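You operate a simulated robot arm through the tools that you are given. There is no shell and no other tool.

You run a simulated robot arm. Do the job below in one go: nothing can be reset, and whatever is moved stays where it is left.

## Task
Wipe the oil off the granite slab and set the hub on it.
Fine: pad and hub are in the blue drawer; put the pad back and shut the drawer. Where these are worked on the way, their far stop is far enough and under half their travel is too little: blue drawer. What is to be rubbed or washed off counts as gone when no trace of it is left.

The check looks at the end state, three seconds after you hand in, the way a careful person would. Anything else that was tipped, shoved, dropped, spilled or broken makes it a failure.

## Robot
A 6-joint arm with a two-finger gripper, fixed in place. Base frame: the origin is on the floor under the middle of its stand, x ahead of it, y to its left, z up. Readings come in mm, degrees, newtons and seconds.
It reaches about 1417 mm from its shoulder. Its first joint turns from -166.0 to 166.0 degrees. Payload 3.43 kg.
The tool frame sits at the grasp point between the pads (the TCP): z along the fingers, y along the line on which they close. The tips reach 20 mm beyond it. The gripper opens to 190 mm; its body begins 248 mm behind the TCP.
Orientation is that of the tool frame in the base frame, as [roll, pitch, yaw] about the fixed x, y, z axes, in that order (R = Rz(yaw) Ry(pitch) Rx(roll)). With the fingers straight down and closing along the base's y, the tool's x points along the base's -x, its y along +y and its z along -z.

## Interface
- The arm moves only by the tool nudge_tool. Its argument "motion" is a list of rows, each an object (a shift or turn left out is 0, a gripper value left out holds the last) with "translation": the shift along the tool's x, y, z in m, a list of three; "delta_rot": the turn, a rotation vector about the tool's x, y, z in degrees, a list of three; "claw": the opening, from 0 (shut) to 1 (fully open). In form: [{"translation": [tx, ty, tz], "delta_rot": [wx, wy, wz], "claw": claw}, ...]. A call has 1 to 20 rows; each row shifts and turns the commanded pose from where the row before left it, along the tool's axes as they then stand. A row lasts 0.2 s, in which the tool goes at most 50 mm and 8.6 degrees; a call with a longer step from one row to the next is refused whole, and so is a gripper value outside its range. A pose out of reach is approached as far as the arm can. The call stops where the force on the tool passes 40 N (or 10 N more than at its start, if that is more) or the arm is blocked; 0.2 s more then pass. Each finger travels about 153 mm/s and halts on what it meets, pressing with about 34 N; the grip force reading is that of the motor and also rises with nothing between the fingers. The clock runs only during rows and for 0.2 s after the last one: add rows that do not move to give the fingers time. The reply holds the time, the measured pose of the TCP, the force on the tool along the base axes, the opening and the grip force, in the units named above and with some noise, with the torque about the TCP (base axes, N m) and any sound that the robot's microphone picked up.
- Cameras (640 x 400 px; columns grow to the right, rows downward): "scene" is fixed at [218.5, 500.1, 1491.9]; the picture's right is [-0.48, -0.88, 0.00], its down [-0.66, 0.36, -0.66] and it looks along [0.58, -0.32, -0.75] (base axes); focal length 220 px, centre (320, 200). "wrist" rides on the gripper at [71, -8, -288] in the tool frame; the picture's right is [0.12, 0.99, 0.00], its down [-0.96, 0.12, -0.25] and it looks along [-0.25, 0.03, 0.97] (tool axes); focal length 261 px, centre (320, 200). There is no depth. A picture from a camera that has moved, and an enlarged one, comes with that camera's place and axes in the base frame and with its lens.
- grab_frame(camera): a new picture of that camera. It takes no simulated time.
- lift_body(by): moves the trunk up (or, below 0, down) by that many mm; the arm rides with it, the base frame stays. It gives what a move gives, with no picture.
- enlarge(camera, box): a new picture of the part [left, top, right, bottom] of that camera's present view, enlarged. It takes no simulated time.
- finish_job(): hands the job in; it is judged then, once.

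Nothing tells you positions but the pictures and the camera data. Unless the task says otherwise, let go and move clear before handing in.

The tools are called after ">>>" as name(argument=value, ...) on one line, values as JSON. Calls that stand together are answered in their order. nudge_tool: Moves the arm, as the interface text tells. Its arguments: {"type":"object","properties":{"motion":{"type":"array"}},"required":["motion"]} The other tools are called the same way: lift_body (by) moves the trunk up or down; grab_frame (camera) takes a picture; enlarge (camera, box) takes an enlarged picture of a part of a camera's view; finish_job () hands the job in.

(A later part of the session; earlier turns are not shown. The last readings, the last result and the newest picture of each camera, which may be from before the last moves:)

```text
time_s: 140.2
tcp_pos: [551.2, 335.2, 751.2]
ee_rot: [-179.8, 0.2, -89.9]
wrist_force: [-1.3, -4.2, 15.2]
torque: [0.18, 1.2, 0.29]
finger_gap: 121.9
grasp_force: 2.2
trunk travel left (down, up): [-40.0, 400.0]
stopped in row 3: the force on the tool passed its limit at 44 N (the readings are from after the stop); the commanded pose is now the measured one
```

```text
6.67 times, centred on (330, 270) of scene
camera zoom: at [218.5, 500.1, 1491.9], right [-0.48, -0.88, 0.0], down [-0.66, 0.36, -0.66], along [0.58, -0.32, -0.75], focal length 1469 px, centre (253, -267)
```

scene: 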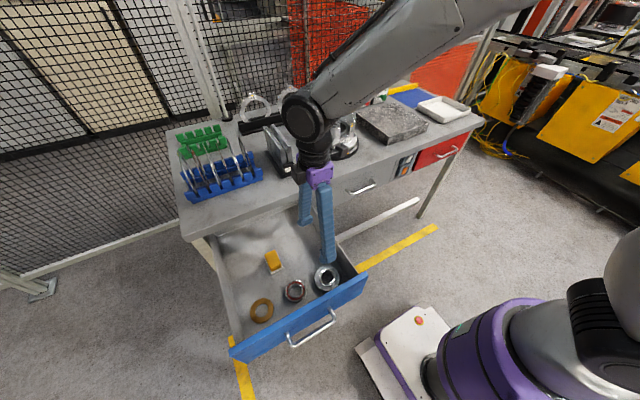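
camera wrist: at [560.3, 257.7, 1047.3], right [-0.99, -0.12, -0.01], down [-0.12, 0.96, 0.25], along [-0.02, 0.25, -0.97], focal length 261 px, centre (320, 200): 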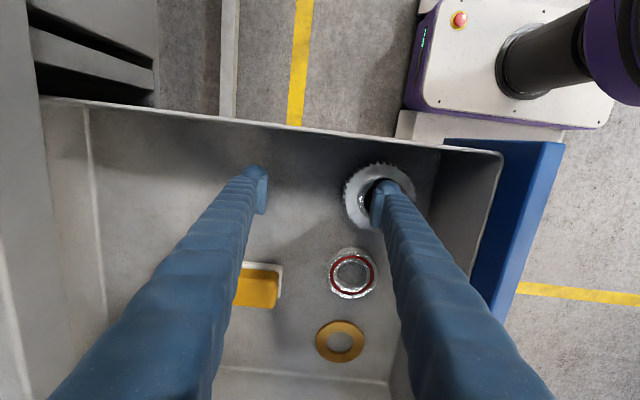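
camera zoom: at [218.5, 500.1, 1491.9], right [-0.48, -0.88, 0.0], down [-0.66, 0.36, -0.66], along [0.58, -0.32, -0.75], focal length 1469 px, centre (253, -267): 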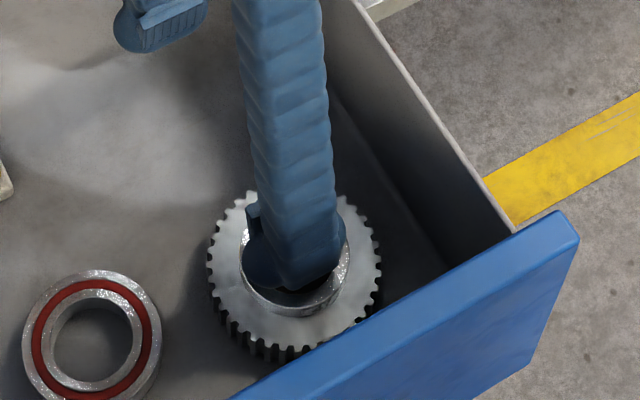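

It works: the hub moved about 6 mm in +y. I continue with a little less press.

>>> nudge_tool(motion=[{"translation": [-0.002, 0, -0.0006]}, {"translation": [-0.003, 0, 0]}, {"translation": [-0.003, 0, 0]}, {"translation": [-0.003, 0, 0]}, {"translation": [-0.003, 0, 0]}])

>>> enlarge(camera="scene", box=[290, 240, 370, 300])

```text
time_s: 141.4
tcp_pos: [552.7, 349.6, 752.7]
ee_rot: [-179.6, 0.0, -89.8]
wrist_force: [1.5, -6.4, 12.9]
torque: [0.19, 0.95, 0.51]
finger_gap: 120.4
grasp_force: 0.6
trunk travel left (down, up): [-40.0, 400.0]
```

```text
6.67 times, centred on (330, 270) of scene
camera zoom: at [218.5, 500.1, 1491.9], right [-0.48, -0.88, 0.0], down [-0.66, 0.36, -0.66], along [0.58, -0.32, -0.75], focal length 1469 px, centre (253, -267)
```

zoom: 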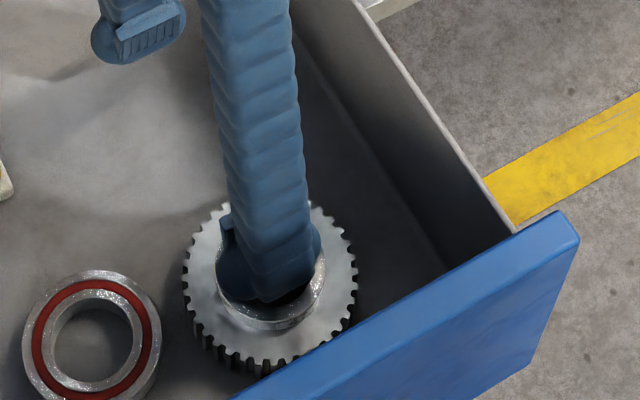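

The hub has moved 21 mm clear of the side wall. I lift off, turn the gripper to close diagonally (yaw -140°), and centre over the hub with a 102 mm opening.

>>> nudge_tool(motion=[{"translation": [0, 0, -0.02]}, {"translation": [0, 0, -0.04]}, {"translation": [0, 0, -0.04]}, {"translation": [0, 0, -0.04]}, {"delta_rot": [0, 0, 8.35], "claw": 0.54}, {"delta_rot": [0, 0, 8.35]}, {"delta_rot": [0, 0, 8.35]}, {"delta_rot": [0, 0, 8.35]}, {"delta_rot": [0, 0, 8.35]}, {"delta_rot": [0, 0, 8.35]}, {"translation": [0.03, 0.025, 0]}, {"translation": [0.03, 0.025, 0]}])

>>> grab_frame(camera="wrist")

>>> enlarge(camera="scene", box=[270, 240, 370, 315])

```text
time_s: 144.0
tcp_pos: [472.2, 349.3, 891.8]
ee_rot: [-179.8, 0.3, -140.0]
wrist_force: [-0.4, -0.4, 0.9]
torque: [-0.01, -0.01, -0.01]
finger_gap: 102.6
grasp_force: 0.1
trunk travel left (down, up): [-40.0, 400.0]
```

```text
taken
camera wrist: at [423.0, 297.6, 1178.8], right [-0.73, 0.68, 0.0], down [0.66, 0.71, 0.25], along [0.17, 0.18, -0.97], focal length 261 px, centre (320, 200)
```

wrist: 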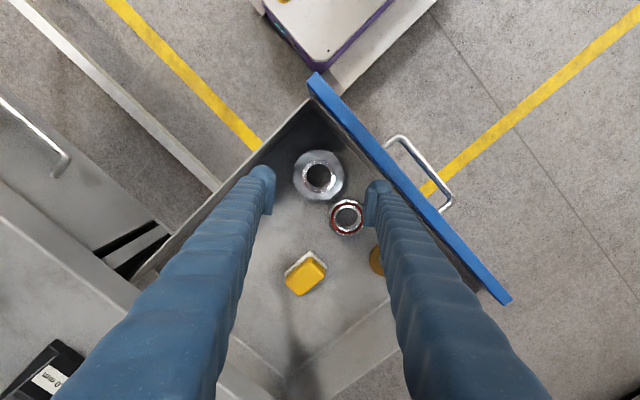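

```text
5.33 times, centred on (320, 278) of scene
camera zoom: at [218.5, 500.1, 1491.9], right [-0.48, -0.88, 0.0], down [-0.66, 0.36, -0.66], along [0.58, -0.32, -0.75], focal length 1175 px, centre (320, -213)
```

zoom: 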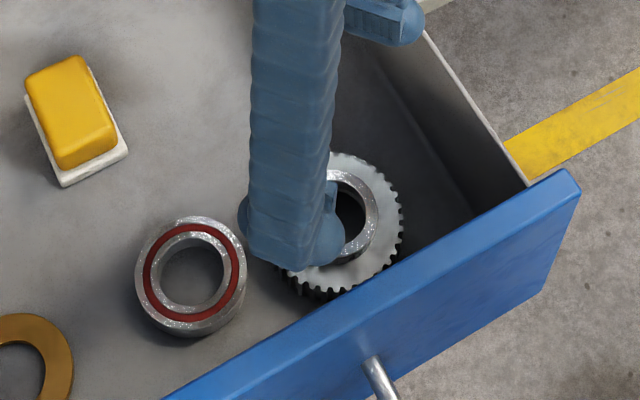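

>>> enlarge(camera="wrist", box=[240, 100, 420, 250])

```text
2.67 times, centred on (330, 175) of wrist
camera zoom: at [423.0, 297.6, 1178.8], right [-0.73, 0.68, 0.0], down [0.66, 0.71, 0.25], along [0.17, 0.18, -0.97], focal length 695 px, centre (293, 267)
```

zoom: 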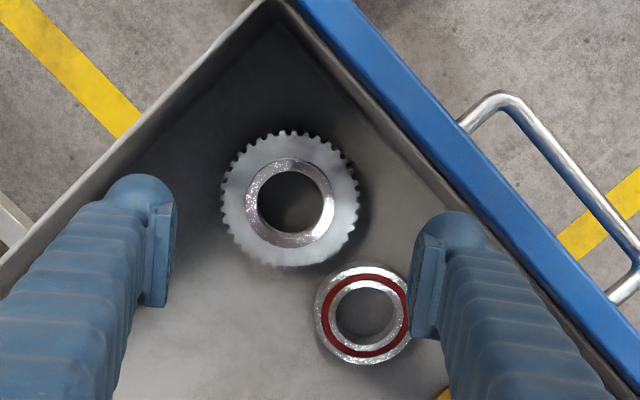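

The hub centre is at (475.7, 348.5). I correct by a few millimetres and lower the fingers around the teeth, checking on the way.

>>> nudge_tool(motion=[{"translation": [-0.0022, -0.0029, 0.03]}, {"translation": [0, 0, 0.04]}, {"translation": [0, 0, 0.04]}])

>>> enlarge(camera="wrist", box=[230, 110, 410, 245])

>>> enlarge(camera="scene", box=[270, 240, 370, 315])

```text
time_s: 144.8
tcp_pos: [478.3, 348.9, 781.4]
ee_rot: [-179.9, 0.3, -139.9]
wrist_force: [-0.3, -0.3, 0.6]
torque: [0.07, -0.01, -0.01]
finger_gap: 102.6
grasp_force: 0.1
trunk travel left (down, up): [-40.0, 400.0]
```

```text
2.96 times, centred on (320, 178) of wrist
camera zoom: at [428.9, 296.6, 1067.7], right [-0.73, 0.68, 0.0], down [0.66, 0.71, 0.25], along [0.17, 0.18, -0.97], focal length 772 px, centre (320, 267)
```

zoom: 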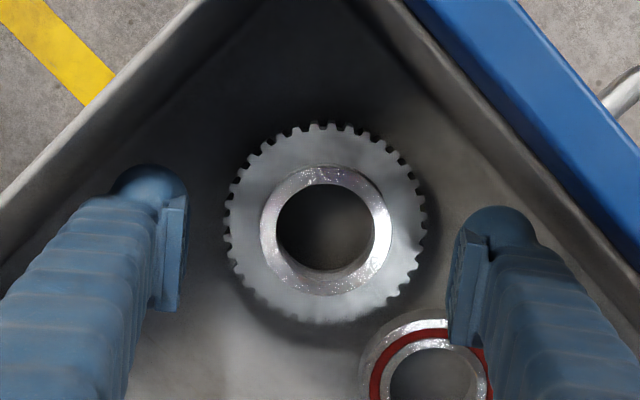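

```text
5.33 times, centred on (320, 278) of scene
camera zoom: at [218.5, 500.1, 1491.9], right [-0.48, -0.88, 0.0], down [-0.66, 0.36, -0.66], along [0.58, -0.32, -0.75], focal length 1175 px, centre (320, -213)
```

zoom: 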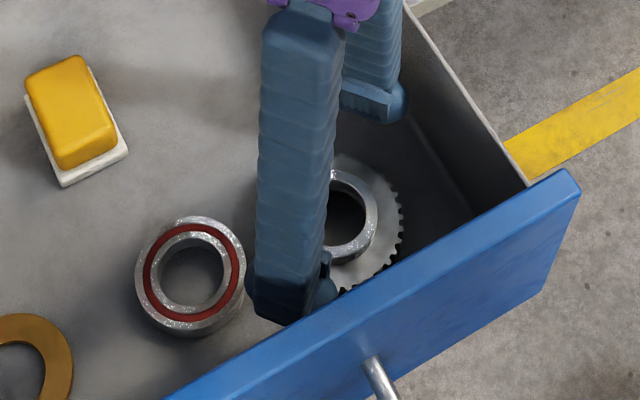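

>>> nudge_tool(motion=[{"translation": [0.002, 0.0022, 0.01]}, {"translation": [0, 0, 0.02]}])

>>> enlarge(camera="wrist", box=[230, 110, 410, 245])

```text
time_s: 145.4
tcp_pos: [475.1, 348.4, 749.3]
ee_rot: [-179.9, 0.3, -140.0]
wrist_force: [0.1, 0.6, -0.2]
torque: [0.05, -0.02, -0.01]
finger_gap: 102.8
grasp_force: 0.2
trunk travel left (down, up): [-40.0, 400.0]
```

```text
2.96 times, centred on (320, 178) of wrist
camera zoom: at [425.2, 297.0, 1038.1], right [-0.73, 0.68, 0.0], down [0.66, 0.71, 0.25], along [0.17, 0.18, -0.97], focal length 772 px, centre (320, 267)
```

zoom: 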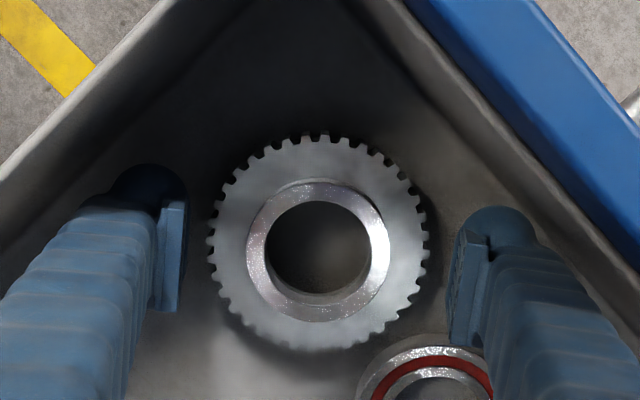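

Centred well. I lower the rest of the way and grip the teeth.

>>> nudge_tool(motion=[{"translation": [0, 0, 0.008]}, {"translation": [0, 0, 0.008]}, {"translation": [0, 0, 0.005]}])

>>> nudge_tool(motion=[{"claw": 0.4}, {"translation": [0, 0, 0]}, {"translation": [0, 0, 0]}])

>>> enlarge(camera="wrist", box=[230, 110, 410, 245])

```text
time_s: 146.2
tcp_pos: [474.7, 349.5, 730.5]
ee_rot: [-179.8, 0.2, -140.0]
wrist_force: [-0.3, -0.9, 0.3]
torque: [0.02, -0.04, 0.01]
finger_gap: 102.4
grasp_force: 0.1
trunk travel left (down, up): [-40.0, 400.0]
```

```text
time_s: 147.0
tcp_pos: [475.4, 349.0, 729.2]
ee_rot: [-179.8, 0.1, -140.0]
wrist_force: [0.0, -2.5, -0.4]
torque: [0.08, 0.12, 0.08]
finger_gap: 90.1
grasp_force: 34.2
trunk travel left (down, up): [-40.0, 400.0]
```

```text
2.96 times, centred on (320, 178) of wrist
camera zoom: at [425.8, 297.0, 1018.1], right [-0.73, 0.68, 0.0], down [0.66, 0.71, 0.25], along [0.17, 0.18, -0.97], focal length 772 px, centre (320, 267)
```

zoom: 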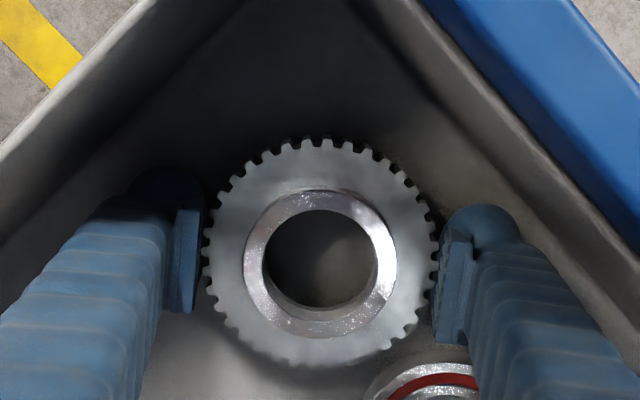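

The hub is gripped at 90 mm with full force. I test with a small lift.

>>> nudge_tool(motion=[{"translation": [0, 0, -0.005]}, {"translation": [0, 0, -0.01]}, {"translation": [0, 0, -0.015]}])

>>> enlarge(camera="scene", box=[270, 230, 370, 305])

>>> enlarge(camera="wrist", box=[230, 110, 410, 245])

```text
time_s: 147.8
tcp_pos: [475.6, 349.9, 759.3]
ee_rot: [-179.9, 0.3, -140.0]
wrist_force: [0.0, 0.8, -5.4]
torque: [-0.05, -0.01, -0.01]
finger_gap: 90.9
grasp_force: 33.7
trunk travel left (down, up): [-40.0, 400.0]
```

```text
5.33 times, centred on (320, 268) of scene
camera zoom: at [218.5, 500.1, 1491.9], right [-0.48, -0.88, 0.0], down [-0.66, 0.36, -0.66], along [0.58, -0.32, -0.75], focal length 1175 px, centre (320, -160)
```

zoom: 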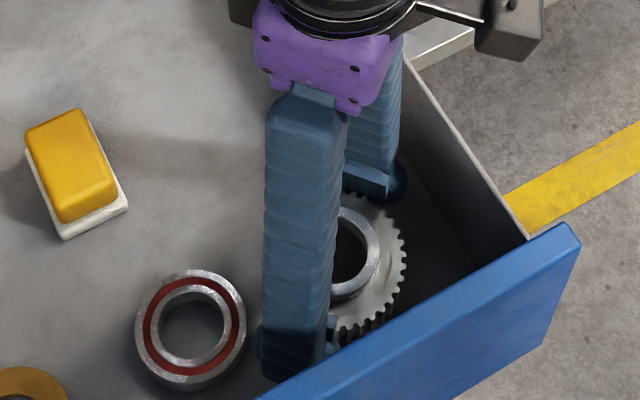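

```text
2.96 times, centred on (320, 178) of wrist
camera zoom: at [424.8, 297.5, 1047.8], right [-0.73, 0.68, 0.0], down [0.66, 0.71, 0.25], along [0.17, 0.18, -0.97], focal length 772 px, centre (320, 267)
```

zoom: 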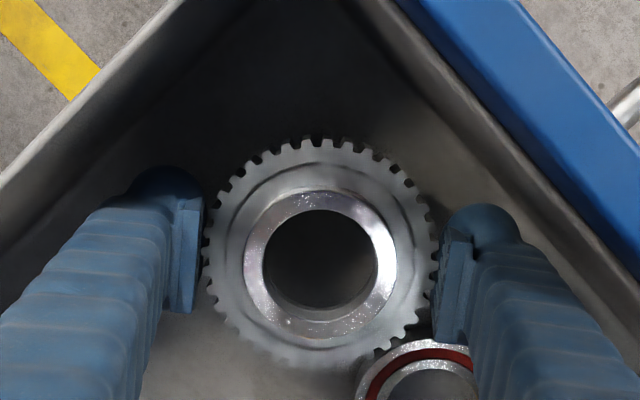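

The hub is held level, about half a kilogram. I lift it clear of the drawer and move it forward and to the right.

>>> nudge_tool(motion=[{"translation": [0, 0, -0.036]}, {"translation": [0, 0, -0.036]}, {"translation": [0, 0, -0.036]}, {"translation": [0, 0, -0.036]}, {"translation": [-0.0153, -0.0324, -0.025]}, {"translation": [-0.0153, -0.0324, -0.025]}, {"translation": [-0.0153, -0.0324, -0.025]}, {"translation": [-0.0153, -0.0324, -0.025]}])

>>> grab_frame(camera="wrist")

>>> grab_frame(camera="scene")

```text
time_s: 149.6
tcp_pos: [606.9, 288.3, 1004.4]
ee_rot: [-179.8, 0.2, -140.0]
wrist_force: [0.7, 0.7, -6.4]
torque: [-0.04, 0.04, -0.03]
finger_gap: 90.1
grasp_force: 34.0
trunk travel left (down, up): [-40.0, 400.0]
```

```text
taken
camera wrist: at [556.9, 235.8, 1291.9], right [-0.73, 0.68, 0.0], down [0.66, 0.71, 0.25], along [0.17, 0.18, -0.97], focal length 261 px, centre (320, 200)
```

wrist: 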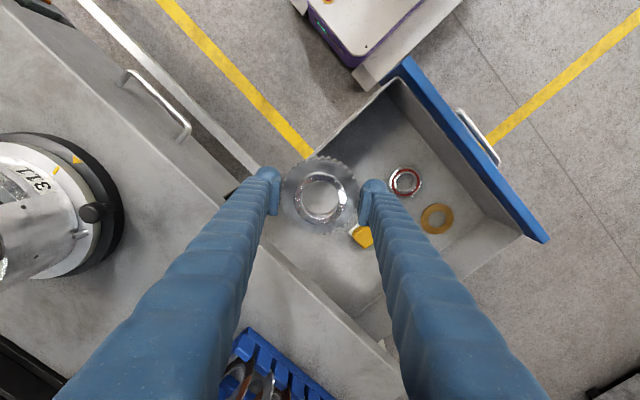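

```text
taken
```

scene: 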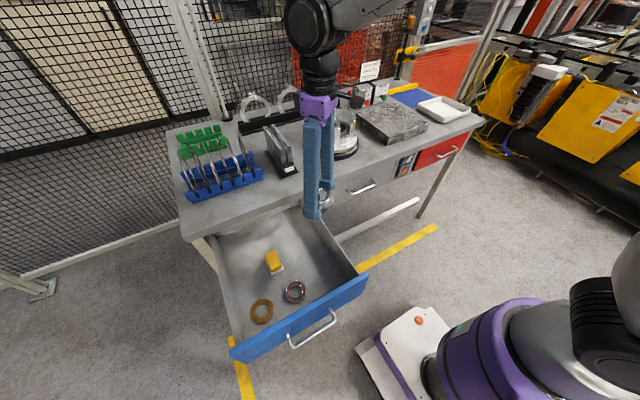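

I carry the hub to the right in front of the bench, then raise the trunk for reach.

>>> nudge_tool(motion=[{"translation": [0.02704, -0.03616, -0.0031]}, {"translation": [0.02704, -0.03616, -0.0031]}, {"translation": [0.02704, -0.03616, -0.0031]}, {"translation": [0.02704, -0.03616, -0.0031]}, {"translation": [0.02704, -0.03616, -0.0031]}, {"translation": [0.02704, -0.03616, -0.0031]}, {"translation": [0.02704, -0.03616, -0.0031]}, {"translation": [0.02704, -0.03616, -0.0031]}, {"translation": [0.02704, -0.03616, -0.0031]}, {"translation": [0.02704, -0.03616, -0.0031]}, {"translation": [0.02704, -0.03616, -0.0031]}, {"translation": [0.02704, -0.03616, -0.0031]}, {"translation": [0.02704, -0.03616, -0.0031]}])

>>> lift_body(by=200)

>>> grab_frame(camera="wrist")

```text
time_s: 152.4
tcp_pos: [639.3, -298.0, 1043.3]
ee_rot: [-179.9, 0.2, -140.0]
wrist_force: [-0.9, 1.7, -5.6]
torque: [-0.13, 0.03, -0.01]
finger_gap: 90.5
grasp_force: 34.1
trunk travel left (down, up): [-40.0, 400.0]
```

```text
time_s: 154.6
tcp_pos: [639.2, -297.9, 1244.2]
ee_rot: [-179.9, 0.2, -140.0]
wrist_force: [0.0, -1.3, -6.1]
torque: [0.02, 0.03, -0.01]
finger_gap: 90.6
grasp_force: 34.6
trunk travel left (down, up): [-240.0, 200.0]
```

```text
taken
camera wrist: at [589.7, -350.6, 1531.5], right [-0.73, 0.68, 0.0], down [0.66, 0.71, 0.25], along [0.17, 0.18, -0.97], focal length 261 px, centre (320, 200)
```

wrist: 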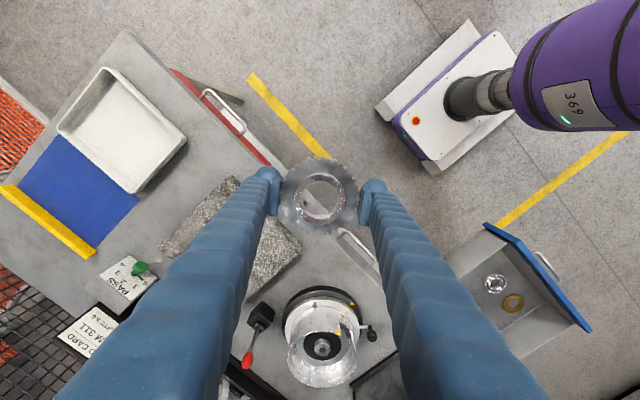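

>>> nudge_tool(motion=[{"translation": [-0.0294, -0.0247, 0.02675]}, {"translation": [-0.0294, -0.0247, 0.02675]}, {"translation": [-0.0294, -0.0247, 0.02675]}, {"translation": [-0.0294, -0.0247, 0.02675]}, {"translation": [-0.0294, -0.0247, 0.02675]}, {"translation": [-0.0294, -0.0247, 0.02675]}, {"translation": [-0.0294, -0.0247, 0.02675]}, {"translation": [-0.0294, -0.0247, 0.02675]}])

>>> grab_frame(camera="wrist")

>>> enlarge(camera="scene", box=[330, 50, 450, 150])

```text
time_s: 156.4
tcp_pos: [949.5, -299.5, 1030.5]
ee_rot: [179.9, 0.2, -140.0]
wrist_force: [1.8, -0.8, -6.4]
torque: [0.04, 0.18, 0.02]
finger_gap: 90.6
grasp_force: 34.0
trunk travel left (down, up): [-240.0, 200.0]
```

```text
taken
camera wrist: at [900.5, -352.8, 1318.0], right [-0.73, 0.68, 0.0], down [0.66, 0.71, 0.25], along [0.17, 0.18, -0.97], focal length 261 px, centre (320, 200)
```

wrist: 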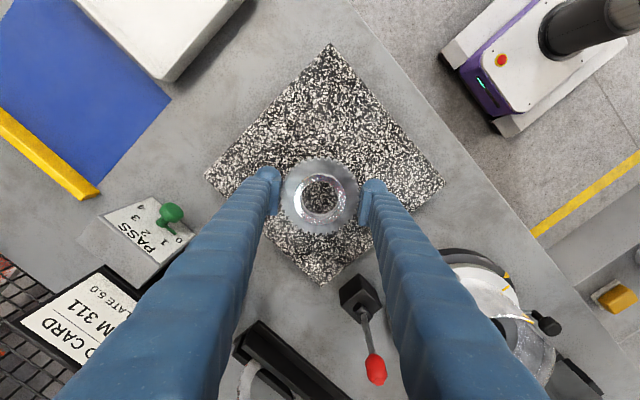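

```text
4.00 times, centred on (390, 100) of scene
camera zoom: at [218.5, 500.1, 1491.9], right [-0.48, -0.88, 0.0], down [-0.66, 0.36, -0.66], along [0.58, -0.32, -0.75], focal length 882 px, centre (40, 600)
```

zoom: 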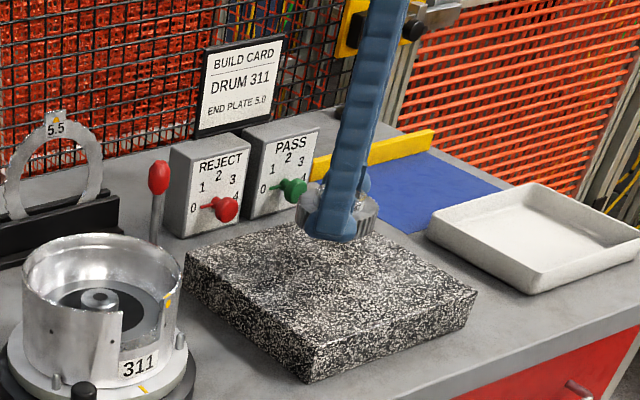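

The hub is over the slab's centre. I lower it gently, expecting contact near TCP z≈973.

>>> nudge_tool(motion=[{"translation": [0, 0, 0.02]}, {"translation": [0, 0, 0.02]}, {"translation": [0, 0, 0.01]}, {"translation": [0, 0, 0.003]}])

>>> nudge_tool(motion=[{"translation": [0, 0, 0.002]}])

>>> nudge_tool(motion=[{"translation": [0, 0, 0.0015]}])

```text
time_s: 157.4
tcp_pos: [948.0, -298.9, 978.4]
ee_rot: [-179.9, 0.2, -139.9]
wrist_force: [0.2, -0.5, -5.5]
torque: [0.03, 0.04, 0.02]
finger_gap: 90.6
grasp_force: 33.6
trunk travel left (down, up): [-240.0, 200.0]
```

```text
time_s: 157.8
tcp_pos: [948.3, -299.3, 974.6]
ee_rot: [-180.0, 0.2, -140.0]
wrist_force: [-0.3, 0.8, -6.1]
torque: [-0.04, 0.04, -0.01]
finger_gap: 90.3
grasp_force: 33.9
trunk travel left (down, up): [-240.0, 200.0]
```

```text
time_s: 158.2
tcp_pos: [946.5, -299.1, 972.7]
ee_rot: [-179.9, 0.2, -140.0]
wrist_force: [0.1, 1.0, -5.5]
torque: [-0.01, 0.01, 0.0]
finger_gap: 90.4
grasp_force: 33.7
trunk travel left (down, up): [-240.0, 200.0]
```

>>> nudge_tool(motion=[{"translation": [0, 0, 0.001]}])

>>> nudge_tool(motion=[{"translation": [0, 0, 0.001]}])

>>> enlarge(camera="scene", box=[370, 80, 430, 125])

```text
time_s: 158.6
tcp_pos: [947.6, -299.2, 973.5]
ee_rot: [-179.8, 0.4, -140.0]
wrist_force: [0.2, -0.9, 1.1]
torque: [0.1, 0.26, 0.01]
finger_gap: 90.6
grasp_force: 33.5
trunk travel left (down, up): [-240.0, 200.0]
```

```text
time_s: 159.0
tcp_pos: [946.8, -299.0, 974.5]
ee_rot: [-179.8, 0.3, -140.1]
wrist_force: [1.6, -3.3, 7.5]
torque: [0.15, 0.45, 0.05]
finger_gap: 90.6
grasp_force: 34.0
trunk travel left (down, up): [-240.0, 200.0]
```

```text
8.89 times, centred on (400, 102) of scene
camera zoom: at [218.5, 500.1, 1491.9], right [-0.48, -0.88, 0.0], down [-0.66, 0.36, -0.66], along [0.58, -0.32, -0.75], focal length 1959 px, centre (-391, 1067)
```

zoom: 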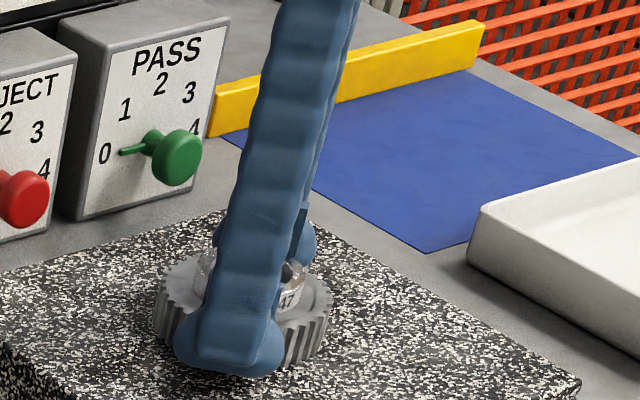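

The hub rests on the slab. I open the fingers and lift straight up.

>>> nudge_tool(motion=[{"claw": 0.58}, {"translation": [0, 0, 0]}, {"translation": [0, 0, 0]}, {"translation": [0, 0, -0.015]}, {"translation": [0, 0, -0.03]}, {"translation": [0, 0, -0.04]}, {"translation": [0, 0, -0.045]}, {"translation": [0, 0, -0.045]}])

>>> grab_frame(camera="wrist")

>>> enlarge(camera="scene", box=[330, 70, 450, 160])

```text
time_s: 160.8
tcp_pos: [944.3, -296.2, 1147.3]
ee_rot: [-179.8, 0.3, -140.0]
wrist_force: [-0.9, 0.3, 0.4]
torque: [-0.12, -0.11, -0.01]
finger_gap: 110.2
grasp_force: 0.0
out of reach, approached as far as the arm can: row 8
trunk travel left (down, up): [-240.0, 200.0]
```

```text
taken
camera wrist: at [894.2, -348.1, 1435.9], right [-0.73, 0.68, 0.0], down [0.66, 0.71, 0.25], along [0.17, 0.18, -0.97], focal length 261 px, centre (320, 200)
```

wrist: 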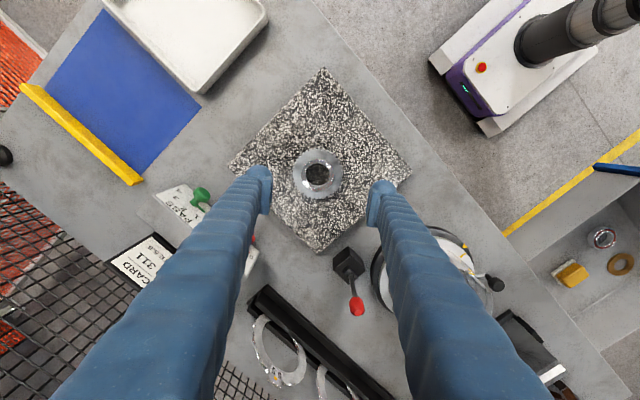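

```text
4.44 times, centred on (390, 115) of scene
camera zoom: at [218.5, 500.1, 1491.9], right [-0.48, -0.88, 0.0], down [-0.66, 0.36, -0.66], along [0.58, -0.32, -0.75], focal length 980 px, centre (9, 578)
```

zoom: 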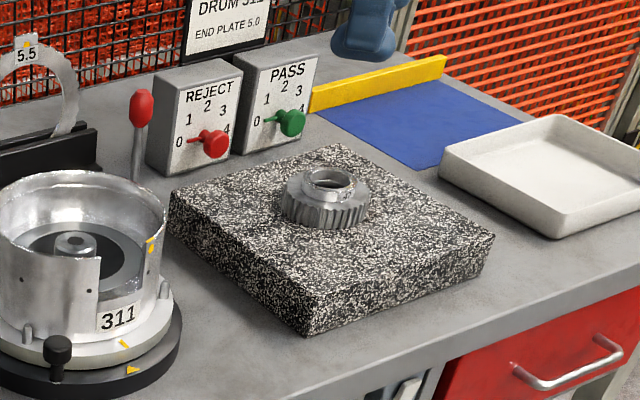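

The hub is standing upright in the middle of the slab. Now to shut the drawer: I back away, lower the trunk, and roll the gripper to straddle the handle again.

>>> nudge_tool(motion=[{"translation": [0.0333, 0.0279, 0]}, {"translation": [0.0333, 0.0279, 0]}, {"translation": [0.0333, 0.0279, 0]}, {"translation": [0.0333, 0.0279, 0]}, {"translation": [0.0333, 0.0279, 0]}, {"translation": [0.0333, 0.0279, 0]}, {"translation": [0.0333, 0.0279, 0]}, {"delta_rot": [0, 0, 8]}, {"delta_rot": [0, 0, 8]}, {"delta_rot": [0, 0, 8]}, {"delta_rot": [0, 0, 8]}, {"delta_rot": [0, 0, 8]}])

>>> lift_body(by=-200)

>>> grab_frame(camera="scene")

```text
time_s: 163.4
tcp_pos: [638.7, -297.9, 1145.7]
ee_rot: [-179.9, 0.3, 179.9]
wrist_force: [-0.2, 0.4, -0.3]
torque: [0.0, -0.03, 0.0]
finger_gap: 110.3
grasp_force: 0.0
trunk travel left (down, up): [-240.0, 200.0]
```

```text
time_s: 165.5
tcp_pos: [637.9, -298.3, 945.8]
ee_rot: [-179.9, 0.3, -180.0]
wrist_force: [-0.5, -0.1, -0.3]
torque: [0.01, 0.01, -0.01]
finger_gap: 110.3
grasp_force: 0.1
trunk travel left (down, up): [-40.0, 400.0]
```

```text
taken
```

scene: 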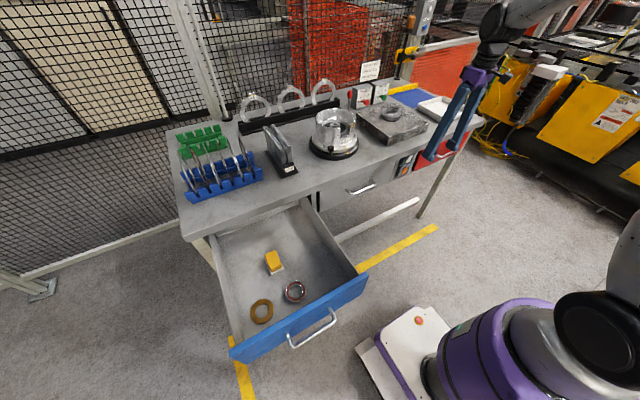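

>>> enlarge(camera="scene", box=[220, 260, 380, 370])

```text
3.64 times, centred on (300, 315) of scene
camera zoom: at [218.5, 500.1, 1491.9], right [-0.48, -0.88, 0.0], down [-0.66, 0.36, -0.66], along [0.58, -0.32, -0.75], focal length 801 px, centre (393, -218)
```

zoom: 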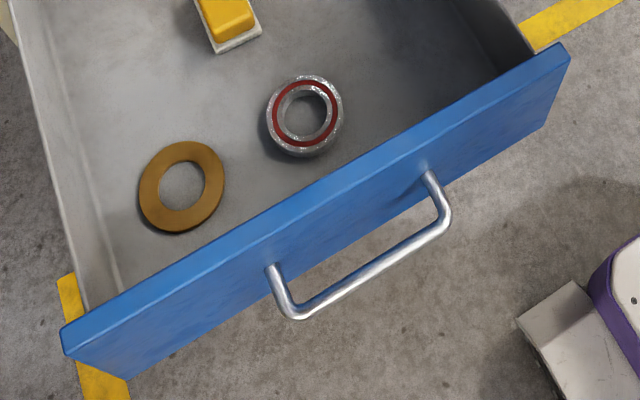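

The handle bar is now near x≈340, running y 386–518. I carry the open gripper round to just above it.

>>> nudge_tool(motion=[{"translation": [0.0032, 0.0457, 0.0013]}, {"translation": [0.0032, 0.0457, 0.0013]}, {"translation": [0.0032, 0.0457, 0.0013]}, {"translation": [0.0032, 0.0457, 0.0013]}, {"translation": [0.0032, 0.0457, 0.0013]}, {"translation": [0.0032, 0.0457, 0.0013]}, {"translation": [0.0032, 0.0457, 0.0013]}, {"translation": [0.0032, 0.0457, 0.0013]}, {"translation": [0.0032, 0.0457, 0.0013]}, {"translation": [0.0032, 0.0457, 0.0013]}, {"translation": [0.0032, 0.0457, 0.0013]}, {"translation": [0.0032, 0.0457, 0.0013]}, {"translation": [0.024, 0.034, 0.002], "claw": 0.97}, {"translation": [0.024, 0.034, 0.002]}, {"translation": [0.024, 0.034, 0.002]}, {"translation": [0.024, 0.034, 0.002]}, {"translation": [0.024, 0.034, 0.002]}])

>>> nudge_tool(motion=[{"translation": [0.0447, 0.0098, 0.005]}, {"translation": [0.0447, 0.0098, 0.005]}, {"translation": [0.0447, 0.0098, 0.005]}])

>>> grab_frame(camera="wrist")

>>> grab_frame(camera="scene")

```text
time_s: 169.1
tcp_pos: [481.4, 420.9, 919.1]
ee_rot: [179.9, 0.3, 179.9]
wrist_force: [0.1, -0.4, 0.1]
torque: [0.1, 0.0, -0.01]
finger_gap: 184.3
grasp_force: 0.1
trunk travel left (down, up): [-40.0, 400.0]
```

```text
time_s: 170.1
tcp_pos: [401.0, 399.0, 887.7]
ee_rot: [-178.7, -0.6, 172.1]
wrist_force: [0.2, -0.3, 0.0]
torque: [-0.04, 0.01, 0.0]
finger_gap: 184.3
grasp_force: 0.1
trunk travel left (down, up): [-40.0, 400.0]
stopped in row 3: the arm was blocked; the commanded pose is now the measured one
```

```text
taken
camera wrist: at [335.2, 406.7, 1176.6], right [0.02, 1.0, -0.02], down [0.97, -0.01, 0.23], along [0.23, -0.02, -0.97], focal length 261 px, centre (320, 200)
```

wrist: 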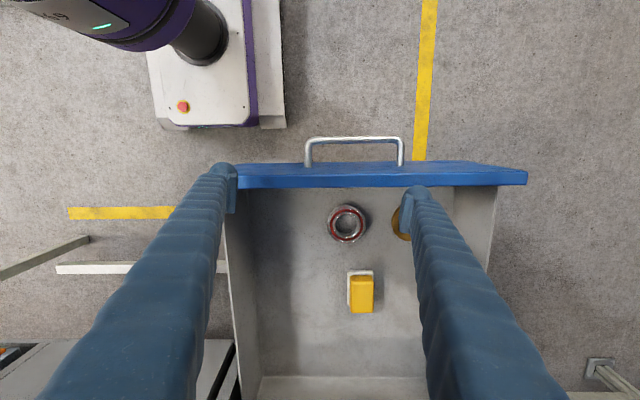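

```text
taken
```

scene: 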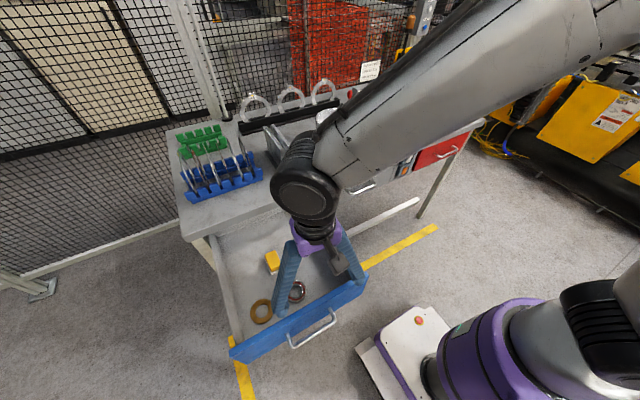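

The arm is blocked again at about 45° of azimuth at this height, so I can't reach over the handle. Instead I'll grip the drawer's right side wall, which is at an easy angle, and push the drawer part-way in. I'll finish on the handle bar. I move over the right wall to look.

>>> nudge_tool(motion=[{"translation": [-0.0428, -0.019, -0.01]}, {"translation": [-0.0428, -0.019, -0.01]}, {"translation": [-0.0428, -0.019, -0.01]}, {"translation": [-0.0428, -0.019, -0.01]}, {"delta_rot": [-1.3, -0.6, -7.9], "claw": 0.4}])

>>> grab_frame(camera="wrist")

>>> enlarge(camera="wrist", box=[220, 100, 400, 260])

```text
time_s: 171.3
tcp_pos: [562.1, 304.6, 932.6]
ee_rot: [179.5, 0.1, -179.5]
wrist_force: [0.8, 0.2, -0.7]
torque: [0.0, 0.05, -0.01]
finger_gap: 75.4
grasp_force: 0.0
trunk travel left (down, up): [-40.0, 400.0]
```

```text
taken
camera wrist: at [490.9, 293.8, 1219.9], right [-0.13, 0.99, 0.01], down [0.96, 0.12, 0.25], along [0.25, 0.04, -0.97], focal length 261 px, centre (320, 200)
```

wrist: 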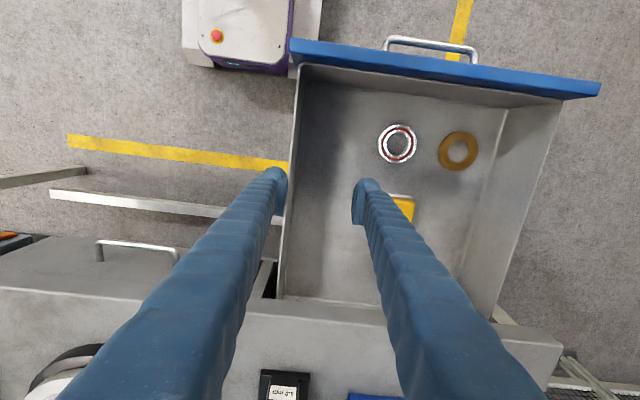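

```text
2.50 times, centred on (310, 180) of wrist
camera zoom: at [490.9, 293.8, 1219.9], right [-0.13, 0.99, 0.01], down [0.96, 0.12, 0.25], along [0.25, 0.04, -0.97], focal length 652 px, centre (345, 250)
```

zoom: 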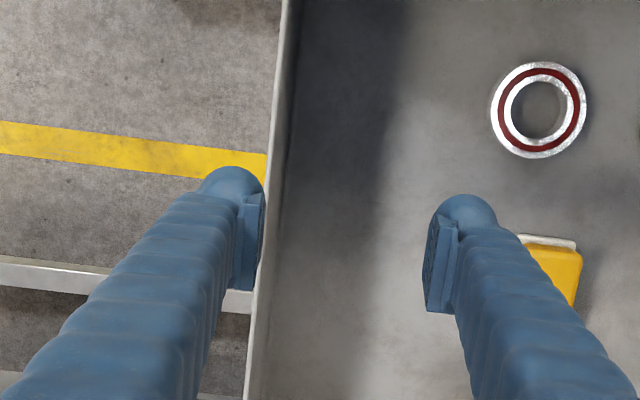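

The wall's top edge is at y≈261 and z≈828. I straddle it at x≈480 and grip.

>>> nudge_tool(motion=[{"translation": [0.041, -0.0218, 0]}, {"translation": [0.041, -0.0218, 0]}, {"translation": [0, 0, 0.035]}, {"translation": [0, 0, 0.035]}])

>>> grab_frame(camera="wrist")

>>> enlarge(camera="scene", box=[280, 180, 400, 270])

```text
time_s: 172.3
tcp_pos: [478.8, 262.4, 862.1]
ee_rot: [179.6, 0.1, -179.6]
wrist_force: [0.7, -0.4, -0.4]
torque: [0.08, 0.07, 0.0]
finger_gap: 76.0
grasp_force: 0.1
trunk travel left (down, up): [-40.0, 400.0]
```

```text
taken
camera wrist: at [408.7, 251.7, 1150.7], right [-0.13, 0.99, 0.01], down [0.96, 0.12, 0.25], along [0.25, 0.04, -0.97], focal length 261 px, centre (320, 200)
```

wrist: 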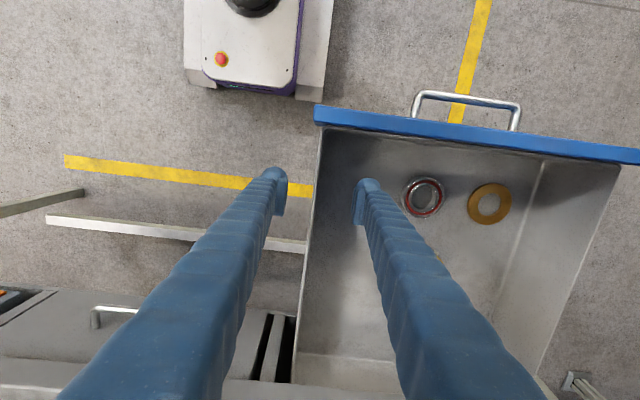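

```text
4.44 times, centred on (340, 225) of scene
camera zoom: at [218.5, 500.1, 1491.9], right [-0.48, -0.88, 0.0], down [-0.66, 0.36, -0.66], along [0.58, -0.32, -0.75], focal length 980 px, centre (231, 89)
```

zoom: 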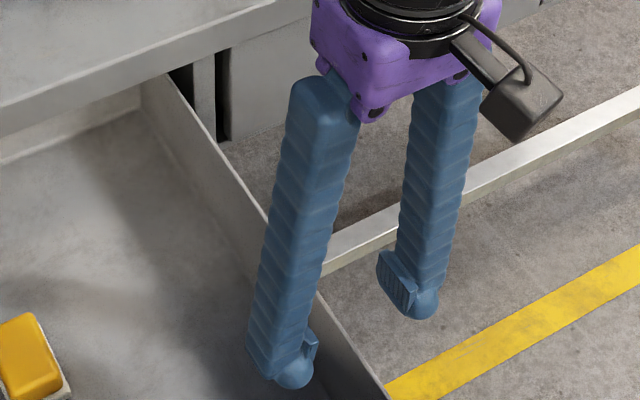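

>>> nudge_tool(motion=[{"translation": [0, -0.001, 0.02]}, {"translation": [0, 0, 0.017]}, {"claw": 0.0}, {"translation": [0, 0, 0]}, {"translation": [0, 0, 0]}, {"translation": [0, 0, 0]}])

>>> grab_frame(camera="wrist")

```text
time_s: 173.4
tcp_pos: [477.0, 257.4, 825.8]
ee_rot: [180.0, -0.3, -179.5]
wrist_force: [-0.9, -8.1, -0.4]
torque: [-0.01, -0.72, -0.41]
finger_gap: 6.1
grasp_force: 37.7
trunk travel left (down, up): [-40.0, 400.0]
stopped in row 5: the force on the tool passed its limit at 46 N (the readings are from after the stop); the commanded pose is now the measured one
```

```text
taken
camera wrist: at [406.6, 247.6, 1114.1], right [-0.13, 0.99, 0.0], down [0.96, 0.12, 0.24], along [0.24, 0.03, -0.97], focal length 261 px, centre (320, 200)
```

wrist: 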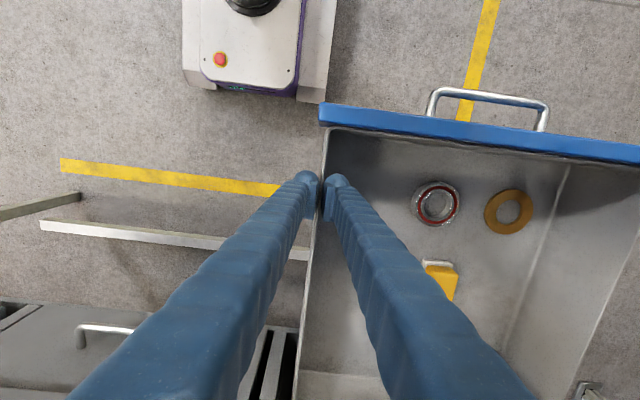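

The wall is gripped, 6 mm thick. I push gently in +x.

>>> nudge_tool(motion=[{"translation": [-0.01, 0, 0]}, {"translation": [-0.01, 0, 0]}, {"translation": [-0.01, 0, 0]}])

>>> grab_frame(camera="wrist")

```text
time_s: 174.2
tcp_pos: [506.4, 258.0, 826.1]
ee_rot: [179.9, -0.3, -179.6]
wrist_force: [0.9, -27.0, 10.9]
torque: [-0.22, 0.42, -0.4]
finger_gap: 6.2
grasp_force: 37.5
trunk travel left (down, up): [-40.0, 400.0]
```

```text
taken
camera wrist: at [436.7, 247.5, 1114.0], right [-0.13, 0.99, 0.0], down [0.96, 0.12, 0.24], along [0.24, 0.03, -0.97], focal length 261 px, centre (320, 200)
```

wrist: 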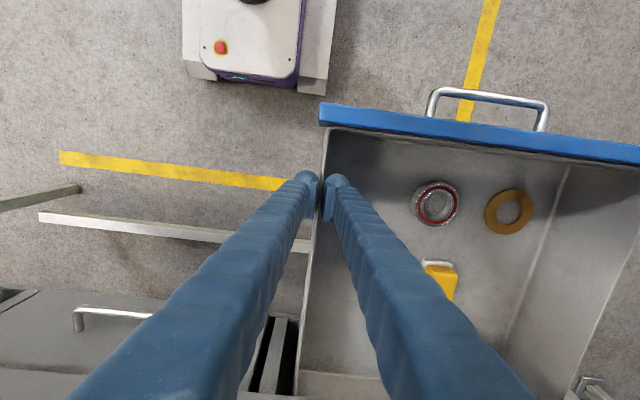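

The drawer follows. I relieve the sideways load slightly and keep pushing.

>>> nudge_tool(motion=[{"translation": [0, -0.0012, -0.0003]}, {"translation": [-0.011, -0.0001, 0]}, {"translation": [-0.011, -0.0001, 0]}, {"translation": [-0.011, -0.0001, 0]}, {"translation": [-0.011, -0.0001, 0]}, {"translation": [-0.011, -0.0001, 0]}, {"translation": [-0.011, -0.0001, 0]}, {"translation": [-0.011, -0.0001, 0]}, {"translation": [-0.011, -0.0001, 0]}])

>>> nudge_tool(motion=[{"translation": [-0.011, -0.0001, 0]}, {"translation": [-0.011, -0.0001, 0]}, {"translation": [-0.011, -0.0001, 0]}, {"translation": [-0.011, -0.0001, 0]}, {"translation": [-0.011, -0.0001, 0]}, {"translation": [-0.011, -0.0001, 0]}, {"translation": [-0.011, -0.0001, 0]}, {"translation": [-0.011, -0.0001, 0]}])

>>> grab_frame(camera="wrist")

```text
time_s: 176.2
tcp_pos: [596.0, 256.2, 825.3]
ee_rot: [179.9, -0.1, -179.5]
wrist_force: [0.8, -11.3, 0.1]
torque: [-0.08, -0.13, -0.43]
finger_gap: 6.1
grasp_force: 37.6
trunk travel left (down, up): [-40.0, 400.0]
```

```text
time_s: 178.0
tcp_pos: [682.6, 256.6, 825.5]
ee_rot: [179.9, -0.1, -179.6]
wrist_force: [0.5, -14.0, 11.4]
torque: [-0.1, 0.41, -0.42]
finger_gap: 6.3
grasp_force: 37.6
trunk travel left (down, up): [-40.0, 400.0]
```

```text
taken
camera wrist: at [612.6, 247.1, 1113.9], right [-0.13, 0.99, 0.0], down [0.96, 0.12, 0.25], along [0.24, 0.03, -0.97], focal length 261 px, centre (320, 200)
```

wrist: 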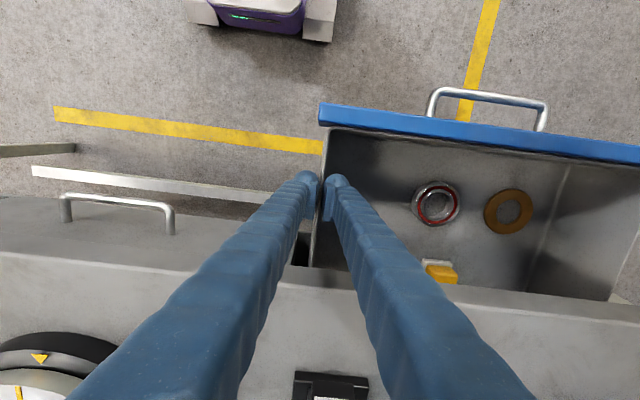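

The drawer is about half shut, with bearing, washer and pad undisturbed inside. I re-grip the wall nearer the front panel and push on.

>>> nudge_tool(motion=[{"claw": 0.25}, {"translation": [0, 0, 0]}, {"translation": [0, 0, -0.03]}, {"translation": [0, 0, -0.03]}, {"translation": [0.018, 0, 0]}, {"translation": [0.018, 0, 0]}, {"translation": [0, 0, 0.03]}, {"translation": [0, 0, 0.03]}, {"claw": 0.0}, {"translation": [0, 0, 0]}, {"translation": [0, 0, 0]}])

>>> grab_frame(camera="wrist")

```text
time_s: 180.4
tcp_pos: [646.0, 256.5, 822.5]
ee_rot: [180.0, -0.2, -179.5]
wrist_force: [-1.3, -7.7, -12.4]
torque: [-0.08, -0.32, -0.43]
finger_gap: 6.0
grasp_force: 36.9
trunk travel left (down, up): [-40.0, 400.0]
```

```text
taken
camera wrist: at [577.4, 247.7, 1112.4], right [-0.13, 0.99, 0.0], down [0.96, 0.12, 0.24], along [0.24, 0.03, -0.97], focal length 261 px, centre (320, 200)
```

wrist: 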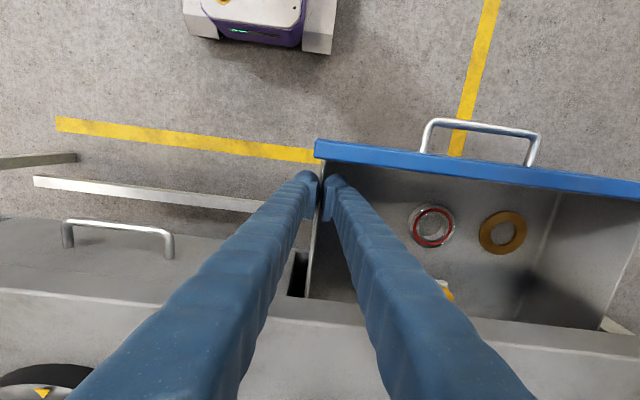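

>>> nudge_tool(motion=[{"translation": [-0.0105, -0.0001, -0.0002]}, {"translation": [-0.0105, -0.0001, 0]}, {"translation": [-0.0105, -0.0001, 0]}, {"translation": [-0.0105, -0.0001, 0]}, {"translation": [-0.0105, -0.0001, 0]}, {"translation": [-0.0105, -0.0001, 0]}])

>>> grab_frame(camera="wrist")

>>> grab_frame(camera="scene")

```text
time_s: 181.8
tcp_pos: [711.1, 257.2, 823.2]
ee_rot: [180.0, -0.3, -179.5]
wrist_force: [1.3, 1.1, -30.2]
torque: [-0.07, -0.21, -0.38]
finger_gap: 6.0
grasp_force: 37.7
trunk travel left (down, up): [-40.0, 400.0]
```

```text
taken
camera wrist: at [641.3, 247.4, 1112.9], right [-0.13, 0.99, 0.0], down [0.96, 0.12, 0.24], along [0.24, 0.03, -0.97], focal length 261 px, centre (320, 200)
```

wrist: 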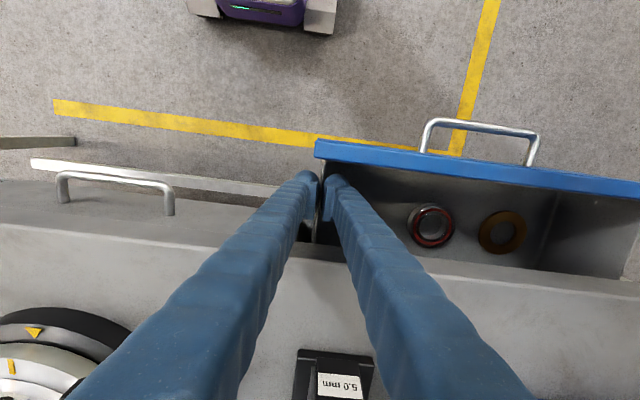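

```text
taken
```

scene: 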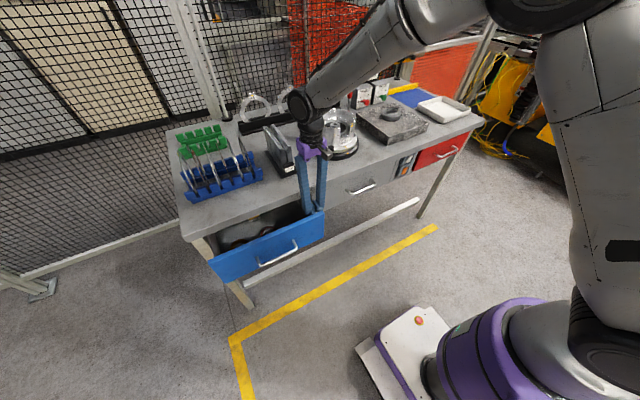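

About 130 mm still open. I let go of the wall, rise, and go round in front of the handle with closed fingers to push it home.

>>> nudge_tool(motion=[{"claw": 0.25}, {"translation": [0, 0, 0]}, {"translation": [0, 0, -0.03]}, {"translation": [0, 0, -0.04]}, {"translation": [0.03, 0, -0.02]}, {"translation": [0.031, 0.039, 0], "claw": 0.0}, {"translation": [0.031, 0.039, 0]}, {"translation": [0.031, 0.039, 0]}, {"translation": [0.031, 0.039, 0]}, {"translation": [0.0, 0.037, 0]}])

>>> grab_frame(camera="wrist")

```text
time_s: 184.0
tcp_pos: [554.2, 447.7, 915.8]
ee_rot: [180.0, -0.2, -179.5]
wrist_force: [0.5, 0.9, 0.6]
torque: [0.02, -0.03, -0.03]
finger_gap: 0.1
grasp_force: 34.5
trunk travel left (down, up): [-40.0, 400.0]
```

```text
taken
camera wrist: at [485.1, 438.2, 1204.6], right [-0.13, 0.99, 0.0], down [0.96, 0.12, 0.24], along [0.24, 0.03, -0.97], focal length 261 px, centre (320, 200)
```

wrist: 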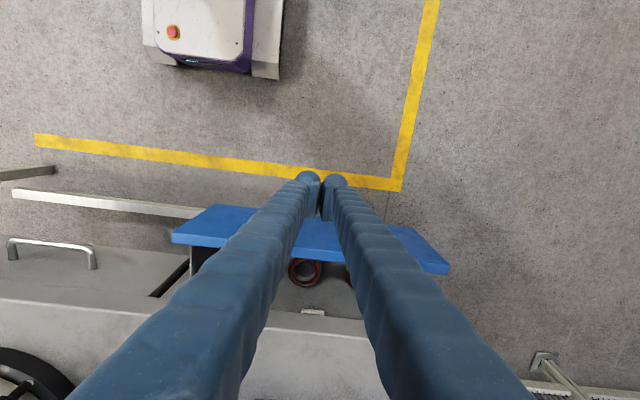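

>>> enlarge(camera="wrist", box=[230, 150, 430, 290])

>>> enlarge(camera="scene", box=[190, 170, 350, 290])

```text
2.86 times, centred on (330, 220) of wrist
camera zoom: at [485.1, 438.2, 1204.6], right [-0.13, 0.99, 0.0], down [0.96, 0.12, 0.24], along [0.24, 0.03, -0.97], focal length 745 px, centre (291, 143)
```

zoom: 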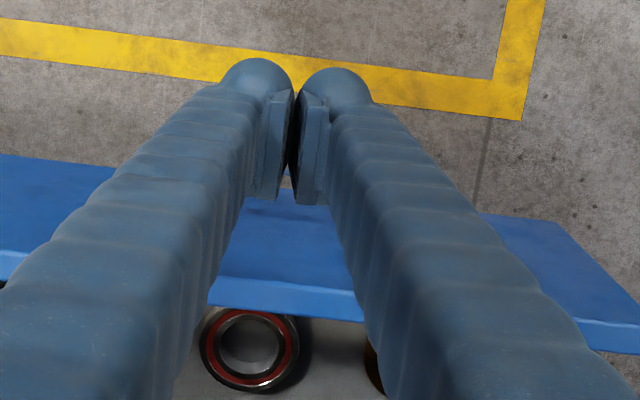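

```text
3.33 times, centred on (270, 230) of scene
camera zoom: at [218.5, 500.1, 1491.9], right [-0.48, -0.88, 0.0], down [-0.66, 0.36, -0.66], along [0.58, -0.32, -0.75], focal length 735 px, centre (487, 100)
```

zoom: 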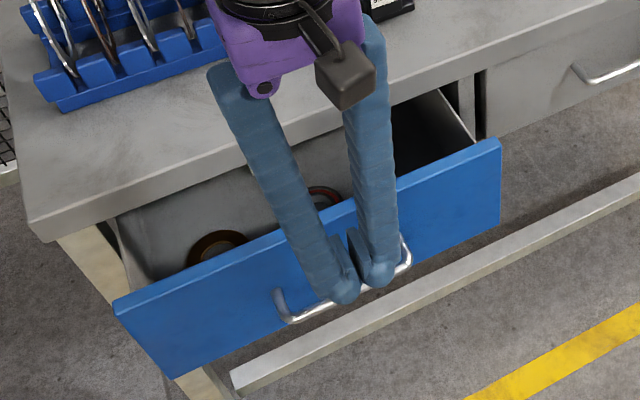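

The bar is at x≈611, just ahead of the closed fingers. I lower them in front of it and start pushing.

>>> nudge_tool(motion=[{"translation": [0, 0.001, 0.0385]}, {"translation": [0, 0.001, 0.0385]}, {"translation": [0, 0, 0.0385]}, {"translation": [0, 0, 0.0385]}])

>>> enlarge(camera="scene", box=[190, 170, 350, 290])

>>> grab_frame(camera="wrist")

```text
time_s: 185.0
tcp_pos: [552.6, 449.1, 764.5]
ee_rot: [179.9, -0.2, -179.5]
wrist_force: [0.0, 0.4, -0.1]
torque: [0.05, 0.0, 0.04]
finger_gap: 0.0
grasp_force: 34.5
trunk travel left (down, up): [-40.0, 400.0]
```

```text
3.33 times, centred on (270, 230) of scene
camera zoom: at [218.5, 500.1, 1491.9], right [-0.48, -0.88, 0.0], down [-0.66, 0.36, -0.66], along [0.58, -0.32, -0.75], focal length 735 px, centre (487, 100)
```

zoom: 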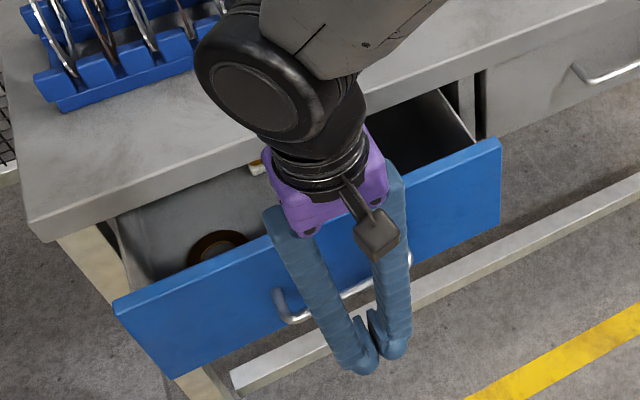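

```text
taken
camera wrist: at [483.3, 440.2, 1053.0], right [-0.13, 0.99, 0.0], down [0.96, 0.12, 0.24], along [0.24, 0.03, -0.97], focal length 261 px, centre (320, 200)
```

wrist: 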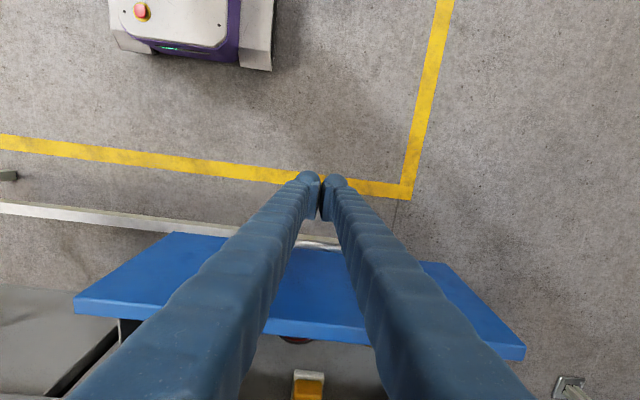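

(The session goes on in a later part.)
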